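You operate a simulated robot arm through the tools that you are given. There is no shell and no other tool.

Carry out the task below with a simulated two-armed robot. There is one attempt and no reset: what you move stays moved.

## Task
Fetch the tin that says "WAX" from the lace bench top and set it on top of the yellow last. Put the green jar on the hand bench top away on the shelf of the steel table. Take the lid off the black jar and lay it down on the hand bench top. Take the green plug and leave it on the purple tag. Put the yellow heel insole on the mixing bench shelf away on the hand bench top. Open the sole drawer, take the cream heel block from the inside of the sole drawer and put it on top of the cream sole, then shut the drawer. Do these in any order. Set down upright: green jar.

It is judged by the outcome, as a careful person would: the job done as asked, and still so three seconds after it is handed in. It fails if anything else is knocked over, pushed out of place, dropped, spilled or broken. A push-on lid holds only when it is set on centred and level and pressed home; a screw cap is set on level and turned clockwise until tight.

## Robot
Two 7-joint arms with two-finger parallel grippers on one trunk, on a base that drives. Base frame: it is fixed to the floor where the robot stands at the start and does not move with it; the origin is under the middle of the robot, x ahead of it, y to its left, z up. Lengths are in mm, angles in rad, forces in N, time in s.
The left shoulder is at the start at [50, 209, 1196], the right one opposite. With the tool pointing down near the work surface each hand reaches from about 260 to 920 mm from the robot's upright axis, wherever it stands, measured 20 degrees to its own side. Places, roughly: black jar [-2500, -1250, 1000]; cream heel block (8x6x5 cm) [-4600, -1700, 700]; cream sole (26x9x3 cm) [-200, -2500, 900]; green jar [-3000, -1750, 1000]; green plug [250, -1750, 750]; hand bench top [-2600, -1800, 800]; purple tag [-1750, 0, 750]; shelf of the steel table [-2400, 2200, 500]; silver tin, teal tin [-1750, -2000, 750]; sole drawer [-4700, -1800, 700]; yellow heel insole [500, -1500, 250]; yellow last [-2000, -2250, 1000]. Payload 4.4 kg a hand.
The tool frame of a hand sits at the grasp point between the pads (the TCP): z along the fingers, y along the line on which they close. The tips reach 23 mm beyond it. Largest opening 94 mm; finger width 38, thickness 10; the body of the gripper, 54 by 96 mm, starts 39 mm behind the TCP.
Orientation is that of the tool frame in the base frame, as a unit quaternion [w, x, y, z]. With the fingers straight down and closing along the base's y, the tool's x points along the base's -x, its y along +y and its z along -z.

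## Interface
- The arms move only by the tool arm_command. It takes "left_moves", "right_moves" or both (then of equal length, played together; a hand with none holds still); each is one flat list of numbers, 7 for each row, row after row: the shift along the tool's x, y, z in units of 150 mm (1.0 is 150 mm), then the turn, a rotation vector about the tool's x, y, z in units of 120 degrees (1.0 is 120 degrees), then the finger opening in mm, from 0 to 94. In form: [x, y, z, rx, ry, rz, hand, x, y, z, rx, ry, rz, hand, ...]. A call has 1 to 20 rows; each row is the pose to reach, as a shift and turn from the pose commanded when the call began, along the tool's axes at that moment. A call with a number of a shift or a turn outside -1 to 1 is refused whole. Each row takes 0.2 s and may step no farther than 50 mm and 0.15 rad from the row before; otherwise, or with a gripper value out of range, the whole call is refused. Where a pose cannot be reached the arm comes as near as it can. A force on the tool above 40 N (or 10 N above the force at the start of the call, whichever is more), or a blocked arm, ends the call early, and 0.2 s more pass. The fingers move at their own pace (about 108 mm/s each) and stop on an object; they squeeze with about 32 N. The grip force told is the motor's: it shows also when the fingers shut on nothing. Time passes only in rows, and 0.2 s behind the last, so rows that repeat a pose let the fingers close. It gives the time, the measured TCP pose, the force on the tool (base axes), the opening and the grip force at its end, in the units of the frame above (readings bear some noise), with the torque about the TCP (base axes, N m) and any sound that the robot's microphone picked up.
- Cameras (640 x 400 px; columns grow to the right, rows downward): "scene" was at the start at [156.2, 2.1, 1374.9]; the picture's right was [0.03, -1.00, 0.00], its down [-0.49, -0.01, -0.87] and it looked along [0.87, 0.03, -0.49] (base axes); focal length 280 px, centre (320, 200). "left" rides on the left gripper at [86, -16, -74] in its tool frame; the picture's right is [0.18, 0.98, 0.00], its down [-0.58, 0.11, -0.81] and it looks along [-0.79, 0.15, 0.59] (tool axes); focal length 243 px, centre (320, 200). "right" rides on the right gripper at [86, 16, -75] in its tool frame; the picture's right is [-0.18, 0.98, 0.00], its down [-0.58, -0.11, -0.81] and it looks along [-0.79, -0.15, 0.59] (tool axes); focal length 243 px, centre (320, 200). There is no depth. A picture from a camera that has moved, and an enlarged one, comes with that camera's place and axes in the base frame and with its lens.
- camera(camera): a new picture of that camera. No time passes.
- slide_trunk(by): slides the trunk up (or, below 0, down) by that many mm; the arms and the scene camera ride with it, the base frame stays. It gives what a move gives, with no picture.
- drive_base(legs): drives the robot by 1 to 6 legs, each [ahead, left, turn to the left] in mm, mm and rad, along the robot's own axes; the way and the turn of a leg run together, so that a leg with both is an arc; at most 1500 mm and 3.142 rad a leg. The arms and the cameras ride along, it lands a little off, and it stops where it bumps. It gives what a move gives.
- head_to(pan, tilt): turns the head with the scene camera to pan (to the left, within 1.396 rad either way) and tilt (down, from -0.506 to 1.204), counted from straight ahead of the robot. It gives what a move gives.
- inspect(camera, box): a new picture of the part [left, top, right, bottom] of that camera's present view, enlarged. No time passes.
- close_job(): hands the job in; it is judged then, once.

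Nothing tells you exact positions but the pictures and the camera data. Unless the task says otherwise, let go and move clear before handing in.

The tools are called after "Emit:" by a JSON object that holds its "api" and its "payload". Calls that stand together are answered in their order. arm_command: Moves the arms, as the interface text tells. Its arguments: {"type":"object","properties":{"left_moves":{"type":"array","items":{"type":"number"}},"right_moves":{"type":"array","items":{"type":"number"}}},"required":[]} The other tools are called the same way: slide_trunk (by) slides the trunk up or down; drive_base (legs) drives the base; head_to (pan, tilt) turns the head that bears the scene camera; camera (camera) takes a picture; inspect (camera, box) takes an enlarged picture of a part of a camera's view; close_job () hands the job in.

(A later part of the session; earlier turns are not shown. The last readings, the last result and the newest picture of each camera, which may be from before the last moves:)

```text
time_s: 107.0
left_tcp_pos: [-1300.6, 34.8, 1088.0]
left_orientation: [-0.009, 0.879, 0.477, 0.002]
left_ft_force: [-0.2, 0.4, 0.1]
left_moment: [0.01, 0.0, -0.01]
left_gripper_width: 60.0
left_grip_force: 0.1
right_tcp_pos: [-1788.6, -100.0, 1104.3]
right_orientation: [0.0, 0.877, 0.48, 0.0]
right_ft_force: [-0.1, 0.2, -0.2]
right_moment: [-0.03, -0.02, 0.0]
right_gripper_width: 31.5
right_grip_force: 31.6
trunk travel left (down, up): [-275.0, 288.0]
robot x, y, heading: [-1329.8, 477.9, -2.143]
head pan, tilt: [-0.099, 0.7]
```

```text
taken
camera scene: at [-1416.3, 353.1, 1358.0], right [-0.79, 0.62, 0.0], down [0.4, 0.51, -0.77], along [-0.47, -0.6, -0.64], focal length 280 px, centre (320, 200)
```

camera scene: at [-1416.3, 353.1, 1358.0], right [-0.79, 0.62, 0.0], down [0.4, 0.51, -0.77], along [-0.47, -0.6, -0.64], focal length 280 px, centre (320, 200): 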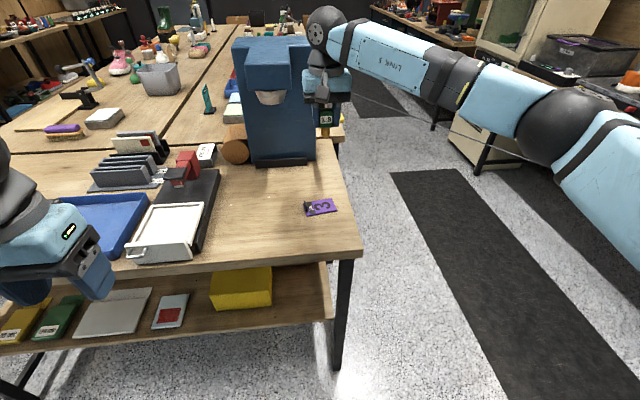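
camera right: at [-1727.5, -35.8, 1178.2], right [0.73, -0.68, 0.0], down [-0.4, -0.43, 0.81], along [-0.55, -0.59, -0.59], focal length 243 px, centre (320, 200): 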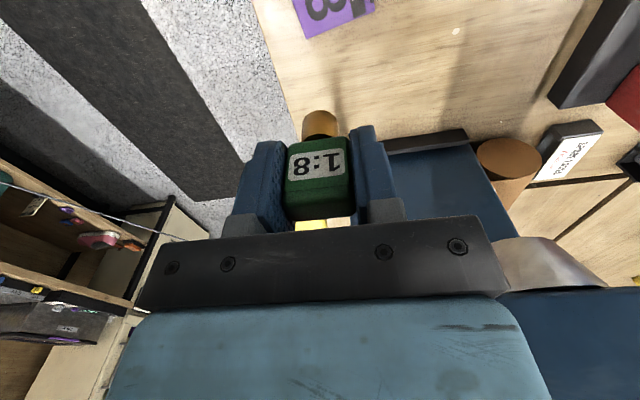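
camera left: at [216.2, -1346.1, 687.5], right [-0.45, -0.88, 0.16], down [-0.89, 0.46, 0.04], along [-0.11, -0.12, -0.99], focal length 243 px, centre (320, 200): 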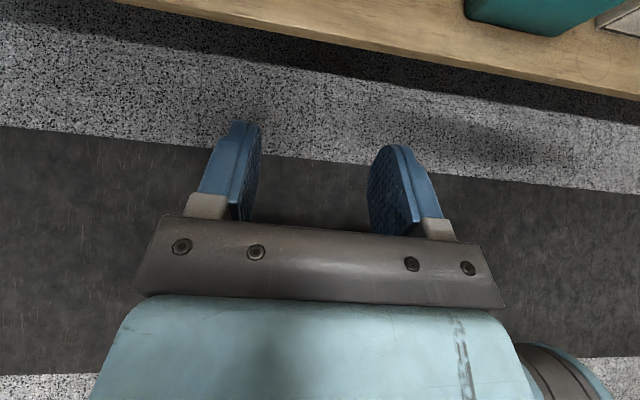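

The hand is right above the tag. Descending most of the way, then checking.

Emit:
{"api": "arm_command", "payload": {"right_moves": [0, 0, 0.3, 0, 0, 0, 20, 0, 0, 0.6, 0, 0, 0, 20, 0, 0, 0.9, 0, 0, 0, 20]}}

Emit:
{"api": "arm_command", "payload": {"right_moves": [0, 0, 0.2, 0, 0, 0, 20, 0, 0, 0.4, 0, 0, 0, 20, 0, 0, 0.4, 0, 0, 0, 20]}}

Emit:
{"api": "inspect", "payload": {"camera": "scene", "box": [260, 140, 380, 230]}}

Emit:
{"api": "camera", "payload": {"camera": "right"}}

```text
time_s: 107.8
left_tcp_pos: [-1300.9, 34.3, 1089.0]
left_orientation: [-0.009, 0.879, 0.477, 0.003]
left_ft_force: [-0.7, 0.6, -0.5]
left_moment: [0.02, -0.03, -0.02]
left_gripper_width: 60.1
left_grip_force: 0.0
right_tcp_pos: [-1788.6, -99.1, 968.4]
right_orientation: [0.0, 0.877, 0.481, 0.001]
right_ft_force: [-0.4, 0.2, 0.5]
right_moment: [0.02, -0.04, 0.03]
right_gripper_width: 31.3
right_grip_force: 31.7
trunk travel left (down, up): [-275.0, 288.0]
robot x, y, heading: [-1325.2, 477.0, -2.138]
head pan, tilt: [-0.099, 0.7]
```

```text
time_s: 108.6
left_tcp_pos: [-1301.1, 35.4, 1088.6]
left_orientation: [-0.009, 0.879, 0.476, 0.002]
left_ft_force: [-0.2, 0.1, -0.2]
left_moment: [-0.04, -0.02, 0.0]
left_gripper_width: 59.6
left_grip_force: 0.1
right_tcp_pos: [-1787.2, -100.2, 909.6]
right_orientation: [0.0, 0.877, 0.48, 0.0]
right_ft_force: [0.6, 0.1, -1.3]
right_moment: [0.01, 0.01, -0.01]
right_gripper_width: 31.4
right_grip_force: 32.0
trunk travel left (down, up): [-275.0, 288.0]
robot x, y, heading: [-1326.4, 479.4, -2.14]
head pan, tilt: [-0.099, 0.7]
```

```text
4.44 times, centred on (320, 185) of scene
camera zoom: at [-1416.2, 353.1, 1358.0], right [-0.79, 0.62, 0.0], down [0.4, 0.51, -0.77], along [-0.47, -0.6, -0.64], focal length 1243 px, centre (320, 267)
```

zoom: 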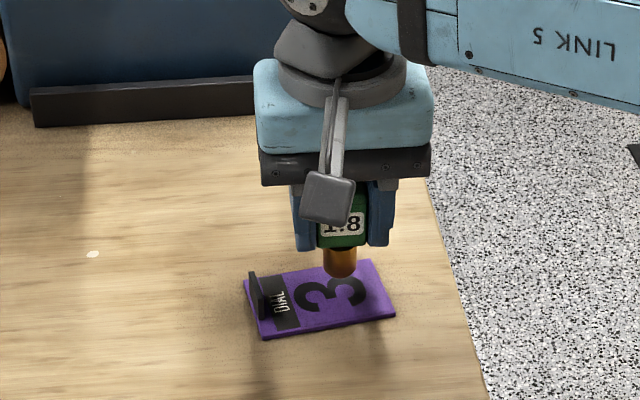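

```text
taken
camera right: at [-1726.8, -35.8, 982.6], right [0.73, -0.68, 0.0], down [-0.4, -0.43, 0.81], along [-0.55, -0.59, -0.59], focal length 243 px, centre (320, 200)
```

right: 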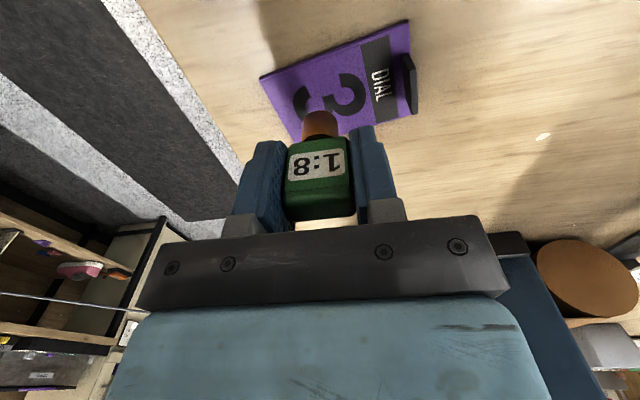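

Slightly adjusting forward/left to centre on the tag, then lowering to near contact.

Emit:
{"api": "arm_command", "payload": {"right_moves": [-0.06, 0.05, 0.06, 0, 0, 0, 20, -0.06, 0.05, 0.12, 0, 0, 0, 20, -0.06, 0.05, 0.16, 0, 0, 0, 20, -0.06, 0.05, 0.18, 0, 0, 0, 20, -0.06, 0.05, 0.18, 0, 0, 0, 20]}}

Emit:
{"api": "inspect", "payload": {"camera": "scene", "box": [290, 170, 370, 230]}}

```text
time_s: 109.8
left_tcp_pos: [-1298.5, 35.9, 1089.2]
left_orientation: [-0.009, 0.879, 0.477, 0.0]
left_ft_force: [-0.4, 0.5, 0.3]
left_moment: [-0.01, 0.01, 0.03]
left_gripper_width: 60.1
left_grip_force: 0.0
right_tcp_pos: [-1785.7, -110.6, 888.3]
right_orientation: [0.001, 0.877, 0.48, -0.002]
right_ft_force: [-3.1, -1.3, 31.2]
right_moment: [-0.07, 0.12, -0.02]
right_gripper_width: 31.5
right_grip_force: 31.8
trunk travel left (down, up): [-275.0, 288.0]
robot x, y, heading: [-1327.3, 474.7, -2.14]
head pan, tilt: [-0.099, 0.7]
```

```text
6.67 times, centred on (330, 200) of scene
camera zoom: at [-1414.2, 356.0, 1358.7], right [-0.79, 0.62, 0.0], down [0.4, 0.5, -0.77], along [-0.47, -0.6, -0.64], focal length 1864 px, centre (253, 200)
```

zoom: 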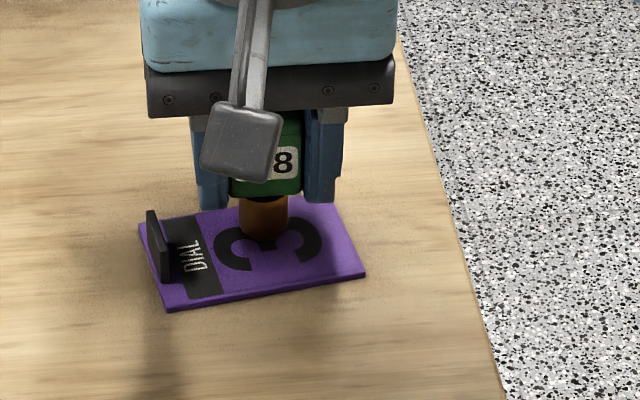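

Contact made (31 N). Relieving the pressure a little, then releasing.

Emit:
{"api": "arm_command", "payload": {"right_moves": [0, 0, -0.03, 0, 0, 0, 20, 0, 0, -0.03, 0, 0, 0, 20]}}

```text
time_s: 110.4
left_tcp_pos: [-1298.9, 36.1, 1088.0]
left_orientation: [-0.008, 0.879, 0.477, 0.001]
left_ft_force: [0.5, -0.1, -0.1]
left_moment: [0.01, -0.01, 0.0]
left_gripper_width: 60.1
left_grip_force: 0.0
right_tcp_pos: [-1786.0, -110.0, 887.1]
right_orientation: [0.0, 0.877, 0.481, 0.0]
right_ft_force: [1.1, 1.1, 14.4]
right_moment: [0.02, -0.01, -0.04]
right_gripper_width: 31.5
right_grip_force: 32.4
trunk travel left (down, up): [-275.0, 288.0]
robot x, y, heading: [-1327.4, 480.9, -2.144]
head pan, tilt: [-0.099, 0.7]
```

Emit:
{"api": "arm_command", "payload": {"right_moves": [0, 0, -0.015, 0, 0, 0, 20, 0, 0, -0.015, 0, 0, 0, 36, 0, 0, -0.015, 0, 0, 0, 46, 0, 0, -0.015, 0, 0, 0, 60, 0, 0, -0.015, 0, 0, 0, 60]}}

Emit:
{"api": "inspect", "payload": {"camera": "scene", "box": [290, 170, 370, 230]}}

```text
time_s: 111.6
left_tcp_pos: [-1300.1, 34.5, 1088.6]
left_orientation: [-0.009, 0.879, 0.476, 0.002]
left_ft_force: [0.0, 0.5, -0.7]
left_moment: [-0.02, -0.01, 0.0]
left_gripper_width: 60.0
left_grip_force: 0.0
right_tcp_pos: [-1786.7, -111.1, 889.6]
right_orientation: [0.0, 0.877, 0.481, 0.0]
right_ft_force: [-0.4, -0.3, -0.4]
right_moment: [0.0, 0.06, 0.01]
right_gripper_width: 60.1
right_grip_force: 0.1
trunk travel left (down, up): [-275.0, 288.0]
robot x, y, heading: [-1327.1, 478.4, -2.141]
head pan, tilt: [-0.099, 0.7]
```

```text
6.67 times, centred on (330, 200) of scene
camera zoom: at [-1416.3, 353.0, 1357.9], right [-0.79, 0.62, 0.0], down [0.4, 0.51, -0.76], along [-0.47, -0.6, -0.64], focal length 1864 px, centre (253, 200)
```

zoom: 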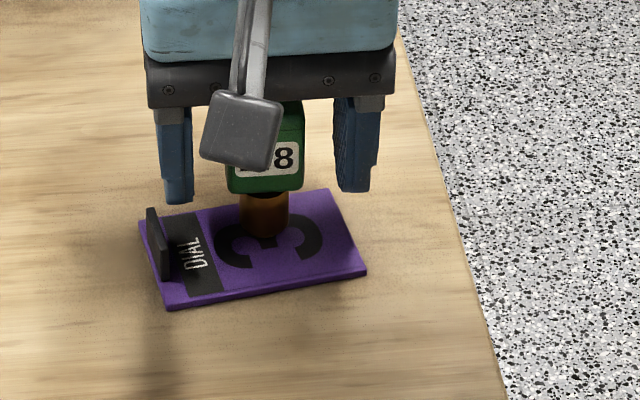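

Plug stands upright on the tag. Lifting the hand straight up and backing away.

Emit:
{"api": "arm_command", "payload": {"right_moves": [0, 0, -0.15, 0, 0, 0, 60, 0, 0, -0.4, 0, 0, 0, 60, 0, 0, -0.7, 0, 0, 0, 60, 0, 0, -1.0, 0, 0, 0, 60]}}

Emit:
{"api": "arm_command", "payload": {"right_moves": [0, 0, -0.3, 0, 0, 0, 60, 0.25, -0.1, -0.4, 0, 0, 0, 60, 0.5, -0.2, -0.4, 0, 0, 0, 60, 0.75, -0.3, -0.4, 0, 0, 0, 60, 1.0, -0.4, -0.4, 0, 0, 0, 60]}}

Emit:
{"api": "arm_command", "payload": {"right_moves": [0.25, -0.1, 0, 0, 0, 0, 60, 0.5, -0.2, 0, 0, 0, 0, 60, 0.75, -0.3, 0, 0, 0, 0, 60, 1.0, -0.4, 0, 0, 0, 0, 60]}}

Emit:
{"api": "inspect", "payload": {"camera": "scene", "box": [260, 140, 380, 230]}}

Emit:
{"api": "head_to", "payload": {"pan": -0.9, "tilt": 0.45}}

Emit:
{"api": "camera", "payload": {"camera": "scene"}}

```text
time_s: 112.6
left_tcp_pos: [-1300.9, 35.0, 1089.6]
left_orientation: [-0.009, 0.879, 0.477, 0.002]
left_ft_force: [0.6, 0.4, -0.1]
left_moment: [-0.01, 0.03, 0.01]
left_gripper_width: 60.0
left_grip_force: 0.1
right_tcp_pos: [-1786.7, -109.7, 1040.3]
right_orientation: [0.0, 0.877, 0.48, 0.0]
right_ft_force: [-0.3, -0.3, -0.7]
right_moment: [0.0, 0.02, 0.03]
right_gripper_width: 59.8
right_grip_force: 0.0
trunk travel left (down, up): [-275.0, 288.0]
robot x, y, heading: [-1324.1, 474.5, -2.144]
head pan, tilt: [-0.099, 0.7]
```

```text
time_s: 113.8
left_tcp_pos: [-1300.6, 34.4, 1089.4]
left_orientation: [-0.008, 0.879, 0.476, 0.002]
left_ft_force: [-0.3, -0.3, 0.2]
left_moment: [-0.01, 0.03, -0.02]
left_gripper_width: 59.9
left_grip_force: 0.0
right_tcp_pos: [-1754.6, 47.7, 1098.5]
right_orientation: [0.0, 0.877, 0.48, 0.001]
right_ft_force: [0.2, 0.9, 0.8]
right_moment: [-0.03, 0.04, -0.03]
right_gripper_width: 60.0
right_grip_force: 0.0
trunk travel left (down, up): [-275.0, 288.0]
robot x, y, heading: [-1325.5, 476.7, -2.139]
head pan, tilt: [-0.099, 0.7]
```

```text
time_s: 114.8
left_tcp_pos: [-1301.1, 34.3, 1089.2]
left_orientation: [-0.009, 0.879, 0.476, 0.003]
left_ft_force: [0.9, -0.8, -0.4]
left_moment: [-0.07, -0.03, 0.0]
left_gripper_width: 60.1
left_grip_force: 0.0
right_tcp_pos: [-1726.4, 206.9, 1099.1]
right_orientation: [0.001, 0.877, 0.481, -0.001]
right_ft_force: [0.7, 0.6, -0.1]
right_moment: [-0.04, 0.02, 0.03]
right_gripper_width: 60.2
right_grip_force: 0.0
trunk travel left (down, up): [-275.0, 288.0]
robot x, y, heading: [-1325.9, 478.6, -2.139]
head pan, tilt: [-0.099, 0.7]
```

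```text
4.44 times, centred on (320, 185) of scene
camera zoom: at [-1416.5, 354.1, 1358.1], right [-0.79, 0.62, 0.0], down [0.4, 0.51, -0.77], along [-0.47, -0.6, -0.64], focal length 1243 px, centre (320, 267)
```

zoom: 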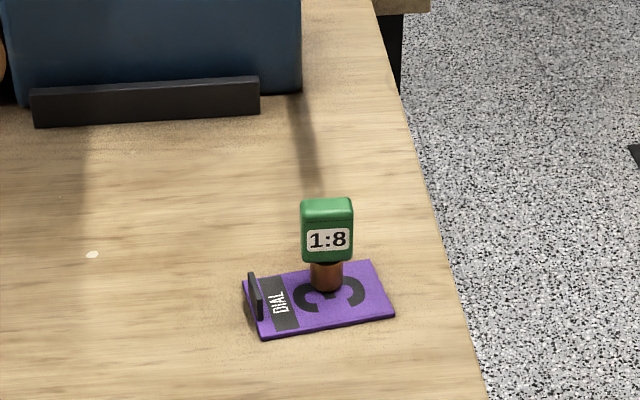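

```text
time_s: 116.0
left_tcp_pos: [-1300.9, 34.9, 1089.5]
left_orientation: [-0.01, 0.879, 0.476, 0.002]
left_ft_force: [0.1, 0.3, 0.0]
left_moment: [-0.01, 0.0, 0.01]
left_gripper_width: 60.0
left_grip_force: 0.1
right_tcp_pos: [-1726.6, 205.3, 1099.7]
right_orientation: [-0.001, 0.877, 0.48, 0.001]
right_ft_force: [0.4, -0.8, -0.2]
right_moment: [0.03, 0.02, -0.02]
right_gripper_width: 60.0
right_grip_force: 0.1
trunk travel left (down, up): [-275.0, 288.0]
robot x, y, heading: [-1326.2, 477.9, -2.139]
head pan, tilt: [-0.901, 0.45]
```

```text
taken
camera scene: at [-1455.1, 410.2, 1380.1], right [-0.1, 0.99, 0.0], down [0.43, 0.04, -0.9], along [-0.9, -0.09, -0.44], focal length 280 px, centre (320, 200)
```

scene: 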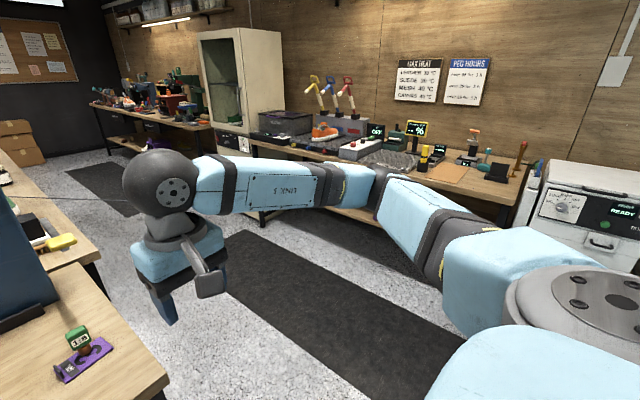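

The green plug is done. I notice a thin line (cable?) crossing the aisle ahead; I'll inspect it before driving.

Emit:
{"api": "inspect", "payload": {"camera": "scene", "box": [0, 80, 240, 230]}}

Emit:
{"api": "head_to", "payload": {"pan": -0.3, "tilt": 0.35}}

Emit:
{"api": "camera", "payload": {"camera": "scene"}}

Emit:
{"api": "inspect", "payload": {"camera": "scene", "box": [300, 60, 540, 210]}}

```text
2.67 times, centred on (120, 155) of scene
camera zoom: at [-1455.1, 410.2, 1380.1], right [-0.1, 0.99, 0.0], down [0.43, 0.04, -0.9], along [-0.9, -0.09, -0.44], focal length 746 px, centre (853, 320)
```

zoom: 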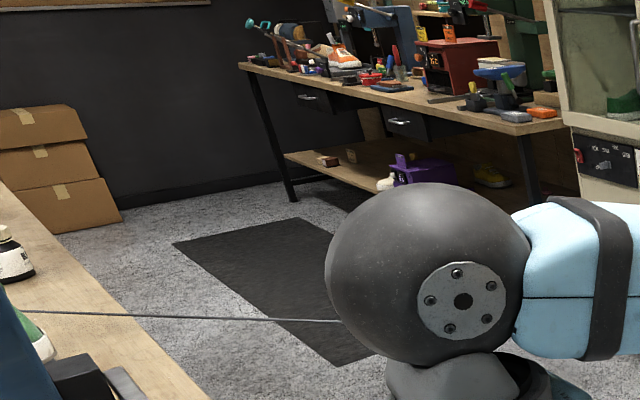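

```text
time_s: 117.0
left_tcp_pos: [-1300.2, 33.7, 1088.1]
left_orientation: [-0.009, 0.879, 0.477, 0.002]
left_ft_force: [0.4, -0.8, 0.2]
left_moment: [0.01, -0.01, -0.05]
left_gripper_width: 60.2
left_grip_force: 0.0
right_tcp_pos: [-1725.8, 205.6, 1099.1]
right_orientation: [0.0, 0.877, 0.48, 0.0]
right_ft_force: [-0.3, 0.1, 0.1]
right_moment: [0.0, 0.0, -0.02]
right_gripper_width: 60.2
right_grip_force: 0.0
trunk travel left (down, up): [-275.0, 288.0]
robot x, y, heading: [-1325.8, 478.2, -2.141]
head pan, tilt: [-0.3, 0.351]
```

```text
taken
camera scene: at [-1434.8, 359.6, 1389.3], right [-0.65, 0.76, 0.0], down [0.26, 0.22, -0.94], along [-0.72, -0.61, -0.34], focal length 280 px, centre (320, 200)
```

scene: 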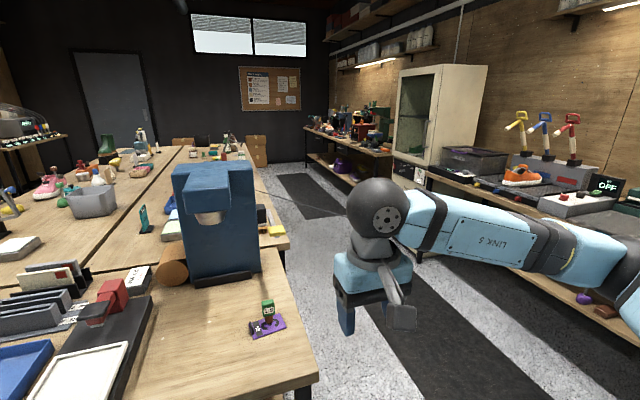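

```text
2.67 times, centred on (420, 135) of scene
camera zoom: at [-1434.8, 359.6, 1389.3], right [-0.65, 0.76, 0.0], down [0.26, 0.22, -0.94], along [-0.72, -0.61, -0.34], focal length 746 px, centre (53, 373)
```

zoom: 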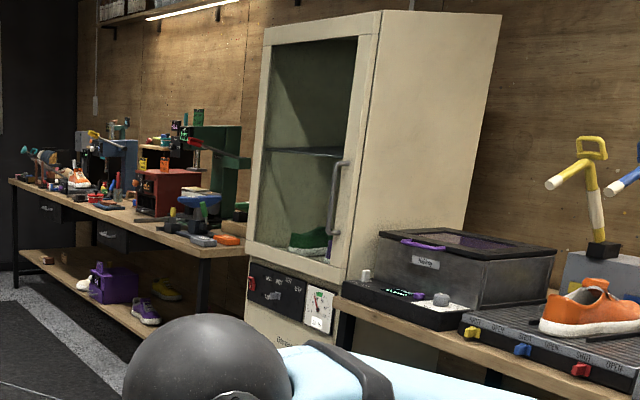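

A cable-like line does seem to span the aisle. Let me zoom on it to understand where it runs.

Emit:
{"api": "inspect", "payload": {"camera": "scene", "box": [255, 140, 415, 240]}}

Emit:
{"api": "head_to", "payload": {"pan": -0.099, "tilt": 0.5}}

Emit:
{"api": "inspect", "payload": {"camera": "scene", "box": [300, 0, 620, 200]}}

Emit:
{"api": "camera", "payload": {"camera": "right"}}

```text
4.00 times, centred on (335, 190) of scene
camera zoom: at [-1434.8, 359.6, 1389.3], right [-0.65, 0.76, 0.0], down [0.26, 0.22, -0.94], along [-0.72, -0.61, -0.34], focal length 1118 px, centre (260, 240)
```

zoom: 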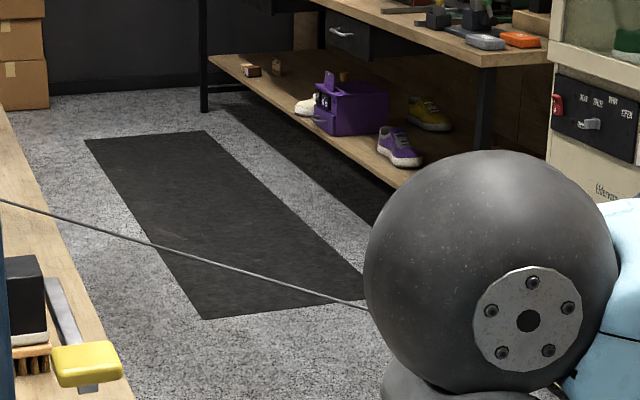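

```text
time_s: 117.7
left_tcp_pos: [-1300.6, 34.6, 1088.1]
left_orientation: [-0.009, 0.88, 0.475, 0.003]
left_ft_force: [0.0, -0.7, 0.0]
left_moment: [-0.02, 0.01, 0.03]
left_gripper_width: 60.1
left_grip_force: 0.0
right_tcp_pos: [-1726.3, 206.7, 1100.0]
right_orientation: [0.0, 0.877, 0.48, 0.0]
right_ft_force: [-0.4, 0.0, -0.5]
right_moment: [0.01, 0.0, -0.02]
right_gripper_width: 60.0
right_grip_force: 0.1
trunk travel left (down, up): [-275.0, 288.0]
robot x, y, heading: [-1328.2, 476.4, -2.142]
head pan, tilt: [-0.099, 0.499]
```

```text
2.00 times, centred on (460, 100) of scene
camera zoom: at [-1420.1, 348.3, 1375.7], right [-0.78, 0.62, 0.0], down [0.3, 0.38, -0.88], along [-0.54, -0.69, -0.48], focal length 559 px, centre (40, 400)
```

zoom: 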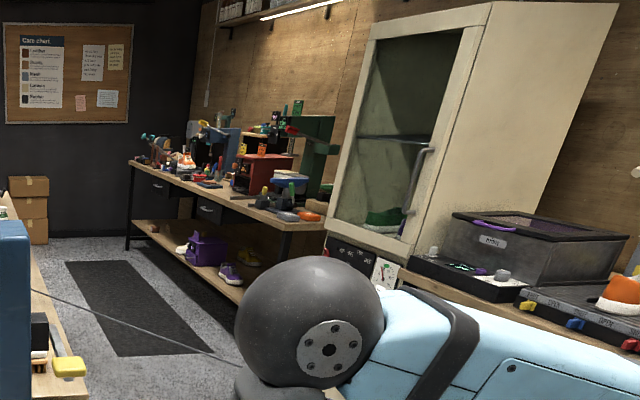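

```text
taken
camera right: at [-1665.4, 269.4, 1172.7], right [0.73, -0.68, 0.0], down [-0.4, -0.43, 0.81], along [-0.55, -0.59, -0.59], focal length 243 px, centre (320, 200)
```

right: 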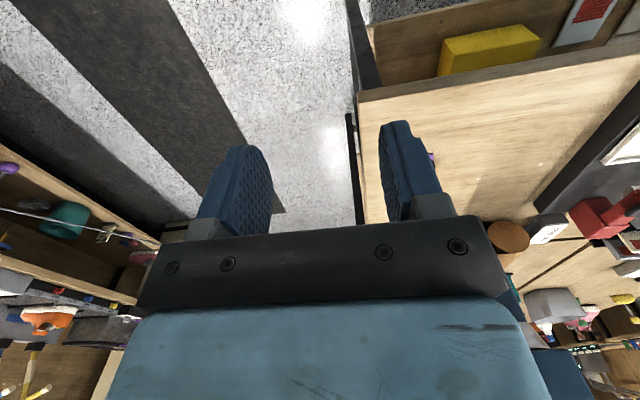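

Emit:
{"api": "inspect", "payload": {"camera": "right", "box": [0, 150, 200, 275]}}

Emit:
{"api": "head_to", "payload": {"pan": -0.6, "tilt": 0.6}}

Emit:
{"api": "inspect", "payload": {"camera": "scene", "box": [100, 0, 420, 200]}}

Emit:
{"api": "camera", "payload": {"camera": "scene"}}

```text
3.20 times, centred on (100, 212) of right
camera zoom: at [-1665.4, 269.4, 1172.7], right [0.73, -0.68, 0.0], down [-0.4, -0.43, 0.81], along [-0.55, -0.59, -0.59], focal length 776 px, centre (1024, 160)
```

zoom: 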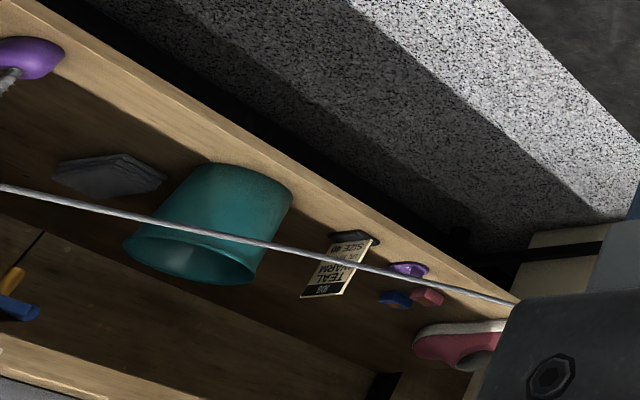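

```text
time_s: 118.6
left_tcp_pos: [-1299.6, 33.9, 1088.6]
left_orientation: [-0.009, 0.879, 0.476, 0.002]
left_ft_force: [-0.1, -0.3, -0.7]
left_moment: [0.03, 0.0, -0.03]
left_gripper_width: 59.7
left_grip_force: 0.1
right_tcp_pos: [-1725.6, 205.5, 1099.3]
right_orientation: [0.0, 0.877, 0.481, -0.001]
right_ft_force: [-0.1, 0.5, 0.5]
right_moment: [-0.01, -0.04, -0.01]
right_gripper_width: 59.8
right_grip_force: 0.1
trunk travel left (down, up): [-275.0, 288.0]
robot x, y, heading: [-1327.1, 476.4, -2.139]
head pan, tilt: [-0.6, 0.6]
```

```text
2.00 times, centred on (260, 100) of scene
camera zoom: at [-1445.0, 385.0, 1366.6], right [-0.39, 0.92, 0.0], down [0.52, 0.22, -0.83], along [-0.76, -0.32, -0.56], focal length 559 px, centre (440, 400)
```

zoom: 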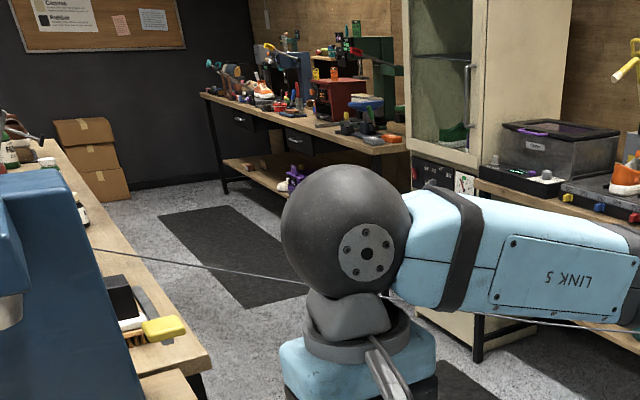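

```text
taken
camera scene: at [-1445.0, 385.0, 1366.6], right [-0.39, 0.92, 0.0], down [0.52, 0.22, -0.83], along [-0.76, -0.32, -0.56], focal length 280 px, centre (320, 200)
```

scene: 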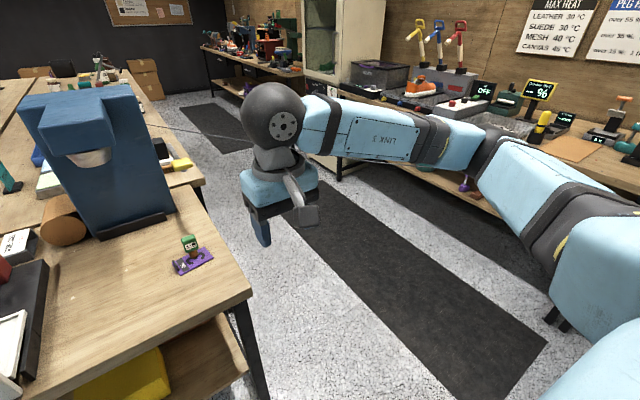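

A rope seems strung across/along the right aisle. I'll raise the trunk to get a vertical baseline and measure where the rope is.

Emit:
{"api": "inspect", "payload": {"camera": "scene", "box": [120, 100, 440, 300]}}

Emit:
{"api": "slide_trunk", "payload": {"by": 280}}

Emit:
{"api": "camera", "payload": {"camera": "scene"}}

Emit:
{"api": "inspect", "payload": {"camera": "scene", "box": [120, 60, 440, 260]}}

```text
2.00 times, centred on (280, 200) of scene
camera zoom: at [-1445.0, 385.0, 1366.6], right [-0.39, 0.92, 0.0], down [0.52, 0.22, -0.83], along [-0.76, -0.32, -0.56], focal length 559 px, centre (400, 200)
```

zoom: 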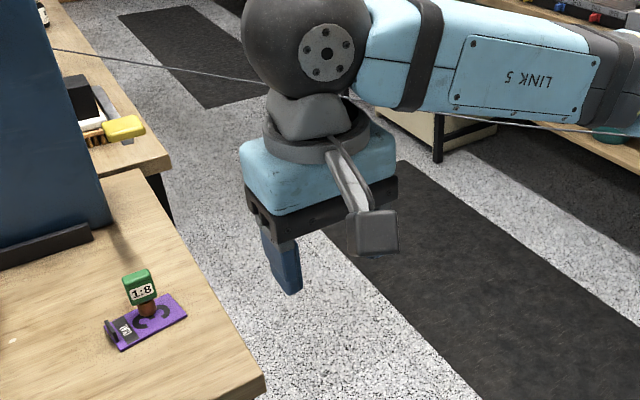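

```text
time_s: 121.5
left_tcp_pos: [-1300.5, 34.1, 1368.1]
left_orientation: [-0.009, 0.879, 0.477, 0.002]
left_ft_force: [0.6, 0.0, 0.0]
left_moment: [0.02, 0.02, 0.01]
left_gripper_width: 60.2
left_grip_force: 0.1
right_tcp_pos: [-1725.5, 204.9, 1379.0]
right_orientation: [0.0, 0.877, 0.48, 0.0]
right_ft_force: [0.9, 0.3, -0.3]
right_moment: [-0.04, -0.01, 0.02]
right_gripper_width: 59.9
right_grip_force: 0.1
trunk travel left (down, up): [-555.0, 8.0]
robot x, y, heading: [-1328.5, 480.4, -2.139]
head pan, tilt: [-0.6, 0.6]
```

```text
taken
camera scene: at [-1445.1, 385.0, 1646.5], right [-0.39, 0.92, 0.0], down [0.52, 0.22, -0.83], along [-0.76, -0.32, -0.56], focal length 280 px, centre (320, 200)
```

scene: 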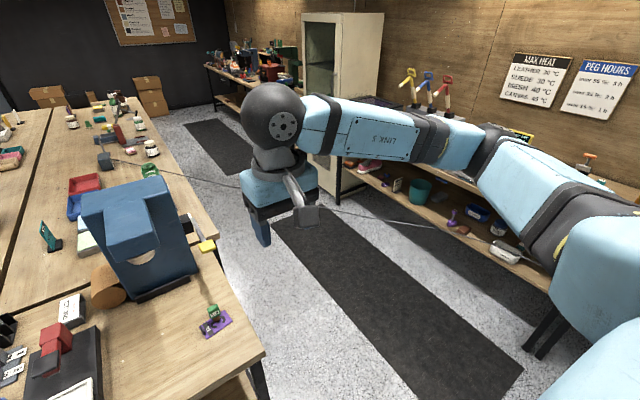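

```text
2.00 times, centred on (280, 160) of scene
camera zoom: at [-1445.1, 385.0, 1646.5], right [-0.39, 0.92, 0.0], down [0.52, 0.22, -0.83], along [-0.76, -0.32, -0.56], focal length 559 px, centre (400, 280)
```

zoom: 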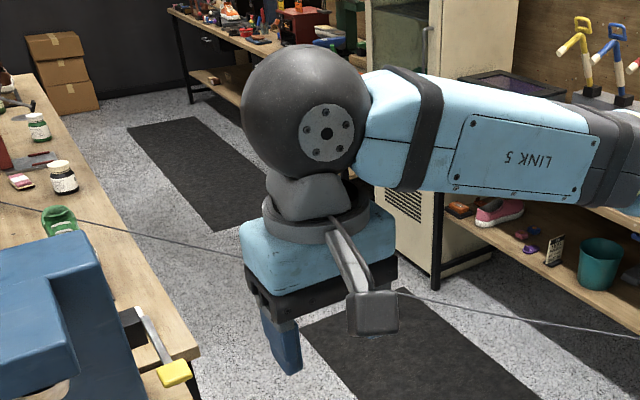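

The rope runs at z≈883 from a block on the hand bench (-2360,-1440) diagonally over the right aisle to about (-2430, 720), so I must avoid that aisle entrance and go around the far end. First I'll go back to fetch the insole with the now-free right hand.

Emit:
{"api": "slide_trunk", "payload": {"by": -280}}

Emit:
{"api": "drive_base", "payload": {"legs": [[0, 800, 0], [0, 650, 0], [0, 0, 1.581], [337, -500, 0]]}}

Emit:
{"api": "head_to", "payload": {"pan": 0.0, "tilt": 0.8}}

Emit:
{"api": "camera", "payload": {"camera": "scene"}}

```text
time_s: 124.3
left_tcp_pos: [-1300.3, 34.1, 1088.6]
left_orientation: [-0.009, 0.879, 0.476, 0.003]
left_ft_force: [0.4, 0.2, 0.5]
left_moment: [0.04, -0.01, 0.02]
left_gripper_width: 60.1
left_grip_force: 0.1
right_tcp_pos: [-1726.4, 205.3, 1098.3]
right_orientation: [0.0, 0.877, 0.48, 0.0]
right_ft_force: [-0.2, -0.3, 0.0]
right_moment: [-0.06, 0.0, -0.01]
right_gripper_width: 60.1
right_grip_force: 0.2
trunk travel left (down, up): [-275.0, 288.0]
robot x, y, heading: [-1325.6, 478.5, -2.138]
head pan, tilt: [-0.6, 0.6]
```

```text
time_s: 145.8
left_tcp_pos: [365.2, -872.0, 1088.5]
left_orientation: [-0.007, 0.273, 0.962, -0.005]
left_ft_force: [-1.1, -0.9, -0.7]
left_moment: [-0.03, 0.02, 0.02]
left_gripper_width: 60.1
left_grip_force: 0.0
right_tcp_pos: [204.5, -1301.4, 1100.0]
right_orientation: [-0.001, 0.268, 0.963, 0.0]
right_ft_force: [-0.4, -0.4, 0.4]
right_moment: [-0.03, -0.04, 0.02]
right_gripper_width: 59.9
right_grip_force: 0.2
trunk travel left (down, up): [-275.0, 288.0]
robot x, y, heading: [-79.0, -908.6, -0.546]
head pan, tilt: [-0.6, 0.6]
```

```text
time_s: 146.8
left_tcp_pos: [365.5, -871.7, 1088.9]
left_orientation: [-0.008, 0.273, 0.962, -0.005]
left_ft_force: [0.3, -0.2, 0.2]
left_moment: [0.03, -0.02, 0.01]
left_gripper_width: 59.7
left_grip_force: 0.1
right_tcp_pos: [204.1, -1301.8, 1099.5]
right_orientation: [0.0, 0.269, 0.963, 0.0]
right_ft_force: [0.4, -1.0, -0.4]
right_moment: [0.0, 0.0, 0.01]
right_gripper_width: 60.0
right_grip_force: 0.0
trunk travel left (down, up): [-275.0, 288.0]
robot x, y, heading: [-74.2, -904.6, -0.546]
head pan, tilt: [0.0, 0.799]
```

```text
taken
camera scene: at [48.6, -985.2, 1349.7], right [-0.52, -0.85, 0.0], down [-0.61, 0.37, -0.7], along [0.6, -0.36, -0.72], focal length 280 px, centre (320, 200)
```

scene: 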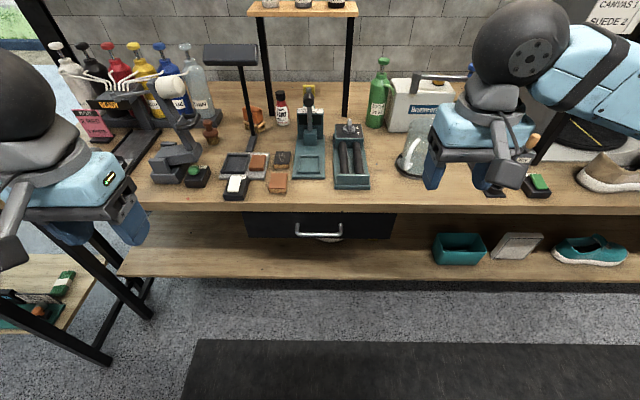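

The insole is hidden behind the drawer from here, but its position is known. I'll pull the right hand back and roll it 180° (positive direction, mirrored).

Emit:
{"api": "arm_command", "payload": {"right_moves": [0.25, 0, 0, 0, 0, 0, 60, 0.5, 0, 0, 0, 0, 0, 60, 0.7, 0, 0, 0, 0, 0, 60]}}

Emit:
{"api": "arm_command", "payload": {"right_moves": [0, 0, 0, 0, 0, 0.068, 60, 0, 0, 0, 0, 0, 0.136, 60, 0, 0, 0, 0, 0, 0.204, 60, 0, 0, 0, 0, 0, 0.272, 60, 0, 0, 0, 0, 0, 0.34, 60, 0, 0, 0, 0, 0, 0.408, 60, 0, 0, 0, 0, 0, 0.476, 60, 0, 0, 0, 0, 0, 0.544, 60, 0, 0, 0, 0, 0, 0.612, 60, 0, 0, 0, 0, 0, 0.68, 60, 0, 0, 0, 0, 0, 0.75, 60]}}

Emit:
{"api": "arm_command", "payload": {"right_moves": [0, 0, 0, 0, 0, 0.068, 60, 0, 0, 0, 0, 0, 0.136, 60, 0, 0, 0, 0, 0, 0.204, 60, 0, 0, 0, 0, 0, 0.272, 60, 0, 0, 0, 0, 0, 0.34, 60, 0, 0, 0, 0, 0, 0.408, 60, 0, 0, 0, 0, 0, 0.476, 60, 0, 0, 0, 0, 0, 0.544, 60, 0, 0, 0, 0, 0, 0.612, 60, 0, 0, 0, 0, 0, 0.68, 60, 0, 0, 0, 0, 0, 0.75, 60]}}

```text
time_s: 147.6
left_tcp_pos: [365.6, -872.0, 1088.4]
left_orientation: [-0.008, 0.273, 0.962, -0.005]
left_ft_force: [-0.4, -0.2, 0.4]
left_moment: [0.01, -0.01, 0.0]
left_gripper_width: 59.8
left_grip_force: 0.1
right_tcp_pos: [113.4, -1248.1, 1098.5]
right_orientation: [0.0, 0.269, 0.963, 0.001]
right_ft_force: [-0.3, -0.3, -0.1]
right_moment: [0.01, 0.01, -0.04]
right_gripper_width: 59.7
right_grip_force: 0.0
trunk travel left (down, up): [-275.0, 288.0]
robot x, y, heading: [-73.0, -907.9, -0.547]
head pan, tilt: [0.0, 0.799]
```

```text
time_s: 150.0
left_tcp_pos: [365.6, -872.7, 1087.8]
left_orientation: [-0.007, 0.274, 0.962, -0.005]
left_ft_force: [-0.8, 0.0, 1.0]
left_moment: [0.05, -0.02, 0.02]
left_gripper_width: 59.7
left_grip_force: 0.1
right_tcp_pos: [115.1, -1246.1, 1099.6]
right_orientation: [-0.001, 0.872, 0.49, 0.0]
right_ft_force: [0.7, 0.3, -0.7]
right_moment: [0.01, -0.01, -0.01]
right_gripper_width: 59.7
right_grip_force: 0.0
trunk travel left (down, up): [-275.0, 288.0]
robot x, y, heading: [-75.6, -906.4, -0.54]
head pan, tilt: [0.0, 0.799]
```

```text
time_s: 152.4
left_tcp_pos: [366.1, -871.2, 1088.6]
left_orientation: [-0.008, 0.273, 0.962, -0.005]
left_ft_force: [0.7, 0.3, 0.3]
left_moment: [0.04, -0.01, 0.01]
left_gripper_width: 60.0
left_grip_force: 0.1
right_tcp_pos: [115.2, -1246.0, 1099.4]
right_orientation: [0.0, 0.963, -0.271, 0.0]
right_ft_force: [-0.1, 1.0, 0.5]
right_moment: [0.01, 0.02, 0.0]
right_gripper_width: 59.9
right_grip_force: 0.1
trunk travel left (down, up): [-275.0, 288.0]
robot x, y, heading: [-71.6, -909.2, -0.54]
head pan, tilt: [0.0, 0.799]
```

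Roll succeeded. Now I'll back off, lower the trunk, and extend the right arm in free space at low height; then the base will carry the hand under the bench.

Emit:
{"api": "drive_base", "payload": {"legs": [[-250, 0, 0]]}}

Emit:
{"api": "slide_trunk", "payload": {"by": -270}}

Emit:
{"api": "arm_command", "payload": {"right_moves": [0.11, 0, 0.12, 0, 0.059, 0, 60, 0.22, 0, 0.25, 0, 0.118, 0, 60, 0.33, 0, 0.37, 0, 0.177, 0, 60, 0.45, 0, 0.5, 0, 0.236, 0, 60, 0.57, 0, 0.62, 0, 0.295, 0, 60, 0.68, 0, 0.75, 0, 0.354, 0, 60, 0.79, 0, 0.87, 0, 0.413, 0, 60, 0.9, 0, 1.0, 0, 0.472, 0, 60]}}

Emit:
{"api": "camera", "payload": {"camera": "scene"}}

```text
time_s: 154.2
left_tcp_pos: [152.1, -743.7, 1088.5]
left_orientation: [-0.008, 0.272, 0.962, -0.005]
left_ft_force: [-0.8, -0.3, 1.3]
left_moment: [0.01, 0.01, 0.02]
left_gripper_width: 60.2
left_grip_force: 0.1
right_tcp_pos: [-97.3, -1118.5, 1099.2]
right_orientation: [0.0, 0.963, -0.269, 0.0]
right_ft_force: [0.7, 0.2, 0.9]
right_moment: [-0.01, -0.01, -0.02]
right_gripper_width: 60.0
right_grip_force: 0.1
trunk travel left (down, up): [-275.0, 288.0]
robot x, y, heading: [-289.6, -780.6, -0.541]
head pan, tilt: [0.0, 0.799]
```

```text
time_s: 157.0
left_tcp_pos: [151.9, -743.2, 818.2]
left_orientation: [-0.008, 0.273, 0.962, -0.005]
left_ft_force: [-0.1, -0.1, -1.1]
left_moment: [0.01, 0.02, 0.01]
left_gripper_width: 60.1
left_grip_force: 0.0
right_tcp_pos: [-97.3, -1118.1, 829.7]
right_orientation: [0.001, 0.963, -0.269, 0.0]
right_ft_force: [-0.7, 0.4, -0.4]
right_moment: [0.02, 0.02, 0.0]
right_gripper_width: 60.1
right_grip_force: 0.0
trunk travel left (down, up): [-5.0, 558.0]
robot x, y, heading: [-290.6, -777.4, -0.545]
head pan, tilt: [0.0, 0.799]
```

```text
time_s: 159.0
left_tcp_pos: [152.7, -743.8, 818.7]
left_orientation: [-0.009, 0.273, 0.962, -0.004]
left_ft_force: [0.1, 0.4, 0.8]
left_moment: [0.01, 0.01, -0.04]
left_gripper_width: 59.9
left_grip_force: 0.0
right_tcp_pos: [-7.8, -1112.8, 622.4]
right_orientation: [0.039, 0.887, -0.26, 0.379]
right_ft_force: [0.1, -0.4, -0.7]
right_moment: [0.0, 0.03, -0.01]
right_gripper_width: 60.0
right_grip_force: 0.0
right hand out of reach, approached as far as the arm can: row 8
trunk travel left (down, up): [-5.0, 558.0]
robot x, y, heading: [-292.0, -779.8, -0.543]
head pan, tilt: [0.0, 0.799]
stopped in row 8 (right hand): the arm was blocked; the commanded pose is now the measured one
```

```text
taken
camera scene: at [-164.6, -856.5, 1079.7], right [-0.52, -0.86, 0.0], down [-0.61, 0.37, -0.7], along [0.6, -0.36, -0.72], focal length 280 px, centre (320, 200)
```

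scene: 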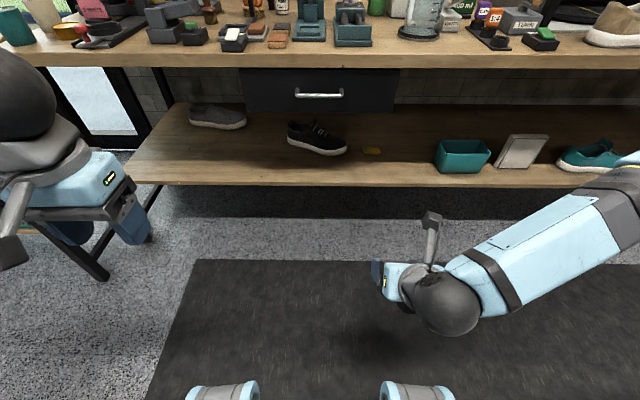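

The arm got blocked near the end of that motion. Let me look at the right arm to see why.

Emit:
{"api": "head_to", "payload": {"pan": -0.8, "tilt": 0.9}}

Emit:
{"api": "camera", "payload": {"camera": "scene"}}

Emit:
{"api": "camera", "payload": {"camera": "right"}}

```text
time_s: 160.1
left_tcp_pos: [152.7, -742.6, 818.1]
left_orientation: [-0.009, 0.272, 0.962, -0.005]
left_ft_force: [0.2, -0.1, -0.5]
left_moment: [0.0, -0.02, 0.0]
left_gripper_width: 60.0
left_grip_force: 0.1
right_tcp_pos: [-7.0, -1113.7, 622.8]
right_orientation: [0.04, 0.887, -0.26, 0.379]
right_ft_force: [-0.9, 0.1, 0.4]
right_moment: [-0.01, -0.04, 0.02]
right_gripper_width: 60.1
right_grip_force: 0.2
trunk travel left (down, up): [-5.0, 558.0]
robot x, y, heading: [-287.6, -777.1, -0.545]
head pan, tilt: [-0.799, 0.901]
```

```text
taken
camera scene: at [-216.2, -887.5, 1071.8], right [-0.97, -0.23, 0.0], down [-0.18, 0.76, -0.62], along [0.14, -0.6, -0.78], focal length 280 px, centre (320, 200)
```

scene: 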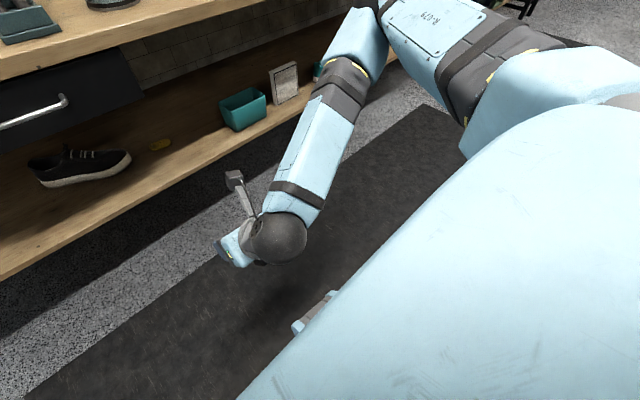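

```text
taken
camera right: at [-13.7, -1144.8, 732.2], right [-0.59, -0.77, -0.25], down [-0.81, 0.56, 0.18], along [0.0, 0.31, -0.95], focal length 243 px, centre (320, 200)
```

right: 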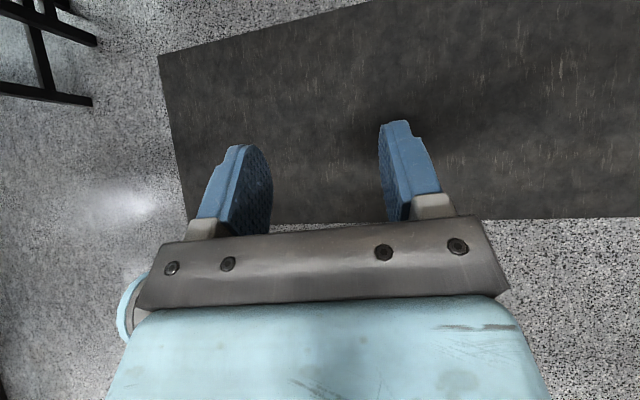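

The wrist is folded because the hand is too near the body. I'll extend forward while restoring the desired orientation.

Emit:
{"api": "arm_command", "payload": {"right_moves": [0.149, 0.075, 0.169, -0.0095, 0.021, -0.008, 60, 0.298, 0.15, 0.339, -0.019, 0.042, -0.016, 60, 0.446, 0.225, 0.508, -0.0286, 0.063, -0.0236, 60, 0.595, 0.3, 0.678, -0.038, 0.084, -0.0315, 60, 0.744, 0.375, 0.847, -0.0477, 0.105, -0.0394, 60]}}

Emit:
{"api": "camera", "payload": {"camera": "scene"}}

```text
time_s: 161.3
left_tcp_pos: [153.5, -742.8, 817.9]
left_orientation: [-0.008, 0.272, 0.962, -0.005]
left_ft_force: [0.2, -0.2, 0.2]
left_moment: [-0.03, 0.02, -0.03]
left_gripper_width: 59.9
left_grip_force: 0.0
right_tcp_pos: [125.7, -1234.5, 615.6]
right_orientation: [0.131, 0.849, -0.238, 0.454]
right_ft_force: [0.0, 0.2, 0.0]
right_moment: [-0.01, 0.0, 0.03]
right_gripper_width: 59.8
right_grip_force: 0.1
right hand out of reach, approached as far as the arm can: row 3, 4, 5
trunk travel left (down, up): [-5.0, 558.0]
robot x, y, heading: [-289.3, -777.5, -0.544]
head pan, tilt: [-0.799, 0.901]
```

```text
taken
camera scene: at [-216.2, -887.6, 1071.8], right [-0.97, -0.23, 0.0], down [-0.18, 0.76, -0.62], along [0.14, -0.6, -0.78], focal length 280 px, centre (320, 200)
```

scene: 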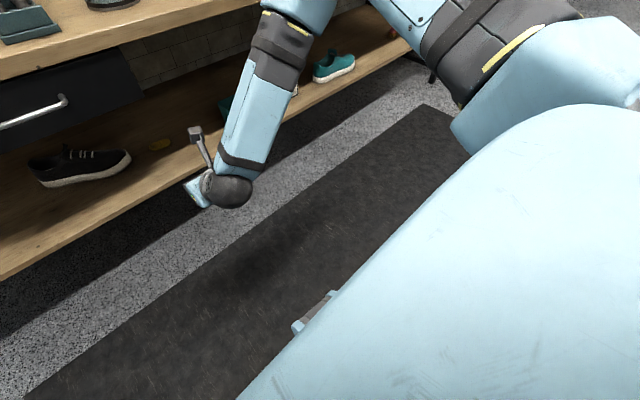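

Orientation is good now (34° down). Extending further forward and down in free space.

Emit:
{"api": "arm_command", "payload": {"right_moves": [0.027, 0.017, 0.222, 0, 0, 0, 60, 0.055, 0.035, 0.444, 0, 0, 0, 60, 0.08, 0.05, 0.666, 0, 0, 0, 60, 0.11, 0.07, 0.888, 0, 0, 0, 60]}}

Emit:
{"api": "camera", "payload": {"camera": "scene"}}

```text
time_s: 162.3
left_tcp_pos: [153.0, -743.0, 818.1]
left_orientation: [-0.009, 0.272, 0.962, -0.006]
left_ft_force: [0.2, 0.1, -0.2]
left_moment: [-0.02, -0.01, -0.02]
left_gripper_width: 60.0
left_grip_force: 0.1
right_tcp_pos: [187.7, -1269.7, 584.6]
right_orientation: [0.129, 0.849, -0.237, 0.455]
right_ft_force: [-0.9, 0.4, 0.2]
right_moment: [-0.01, 0.02, -0.04]
right_gripper_width: 60.2
right_grip_force: 0.2
right hand out of reach, approached as far as the arm can: row 1, 2, 3, 4
trunk travel left (down, up): [-5.0, 558.0]
robot x, y, heading: [-288.2, -777.5, -0.547]
head pan, tilt: [-0.799, 0.901]
```

```text
taken
camera scene: at [-216.2, -887.5, 1071.8], right [-0.97, -0.23, 0.0], down [-0.18, 0.76, -0.62], along [0.14, -0.6, -0.78], focal length 280 px, centre (320, 200)
```

scene: 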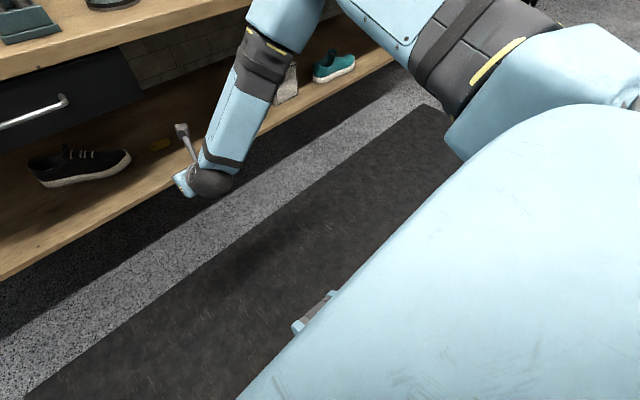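

Progress is limited by a wrist joint. I'll use a steeper pitch while extending, then flatten it once the arm is stretched.

Emit:
{"api": "arm_command", "payload": {"right_moves": [0.077, 0.01, 0.189, 0, -0.04, 0, 60, 0.155, 0.02, 0.378, 0, -0.08, 0, 60, 0.232, 0.03, 0.566, 0, -0.12, 0, 60, 0.31, 0.04, 0.755, 0, -0.16, 0, 60, 0.387, 0.05, 0.944, 0, -0.2, 0, 60]}}

Emit:
{"api": "camera", "payload": {"camera": "scene"}}

```text
time_s: 163.5
left_tcp_pos: [151.7, -741.6, 818.1]
left_orientation: [-0.008, 0.273, 0.962, -0.006]
left_ft_force: [0.0, -0.6, 0.1]
left_moment: [0.03, -0.02, 0.03]
left_gripper_width: 60.3
left_grip_force: 0.2
right_tcp_pos: [311.9, -1353.4, 556.2]
right_orientation: [0.075, 0.924, -0.257, 0.272]
right_ft_force: [0.2, -0.2, -1.0]
right_moment: [0.02, 0.01, 0.0]
right_gripper_width: 59.9
right_grip_force: 0.0
trunk travel left (down, up): [-5.0, 558.0]
robot x, y, heading: [-291.5, -779.6, -0.544]
head pan, tilt: [-0.799, 0.901]
```

```text
taken
camera scene: at [-216.1, -887.5, 1071.8], right [-0.97, -0.23, 0.0], down [-0.18, 0.76, -0.62], along [0.14, -0.6, -0.78], focal length 280 px, centre (320, 200)
```

scene: 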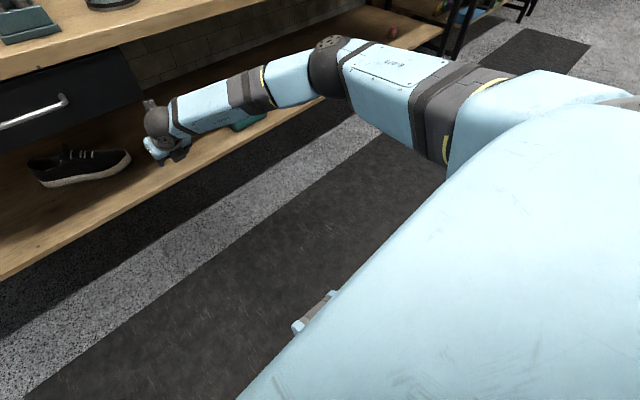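

Now the arm is in a clean elbow-out posture. Flattening the pitch back toward 33° and lowering.

Emit:
{"api": "arm_command", "payload": {"right_moves": [-0.065, 0, 0.1, 0, 0.035, 0, 60, -0.13, 0, 0.2, 0, 0.07, 0, 60, -0.195, 0, 0.3, 0, 0.105, 0, 60, -0.26, 0, 0.4, 0, 0.14, 0, 60, -0.325, 0, 0.5, 0, 0.18, 0, 60]}}

Emit:
{"api": "camera", "payload": {"camera": "scene"}}

Emit:
{"api": "camera", "payload": {"camera": "right"}}

```text
time_s: 164.7
left_tcp_pos: [152.6, -742.4, 818.1]
left_orientation: [-0.009, 0.272, 0.962, -0.005]
left_ft_force: [0.8, -0.5, 0.3]
left_moment: [-0.02, -0.02, -0.05]
left_gripper_width: 60.1
left_grip_force: 0.1
right_tcp_pos: [314.8, -1342.4, 470.0]
right_orientation: [0.116, 0.862, -0.236, 0.433]
right_ft_force: [-0.3, -0.6, 0.1]
right_moment: [-0.03, -0.01, 0.01]
right_gripper_width: 60.4
right_grip_force: 0.0
right hand out of reach, approached as far as the arm can: row 5
trunk travel left (down, up): [-5.0, 558.0]
robot x, y, heading: [-289.9, -777.0, -0.539]
head pan, tilt: [-0.799, 0.901]
```

```text
taken
camera scene: at [-216.0, -886.7, 1071.8], right [-0.97, -0.23, 0.0], down [-0.18, 0.76, -0.62], along [0.14, -0.61, -0.78], focal length 280 px, centre (320, 200)
```

scene: 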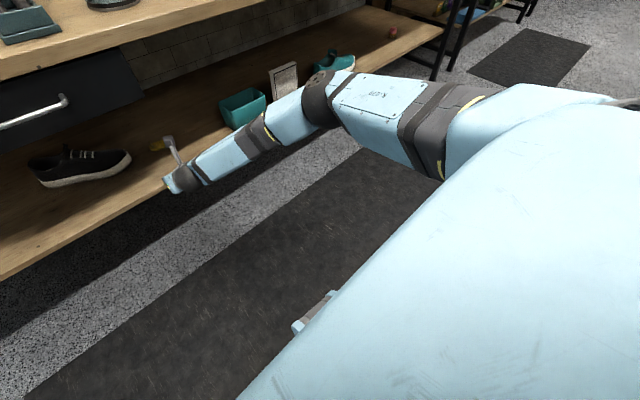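

```text
taken
camera right: at [300.1, -1353.1, 582.4], right [-0.59, -0.79, -0.15], down [-0.8, 0.6, 0.02], along [0.08, 0.13, -0.99], focal length 243 px, centre (320, 200)
```

right: 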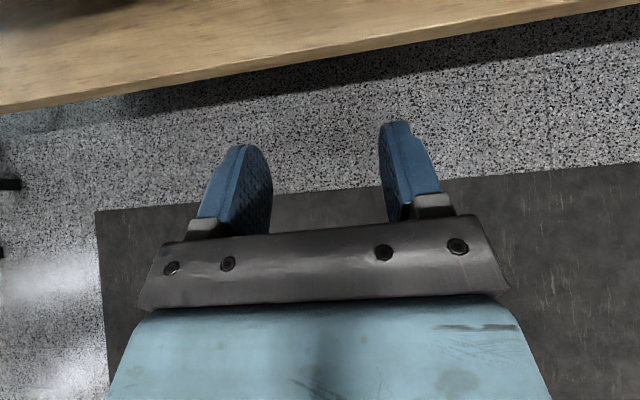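

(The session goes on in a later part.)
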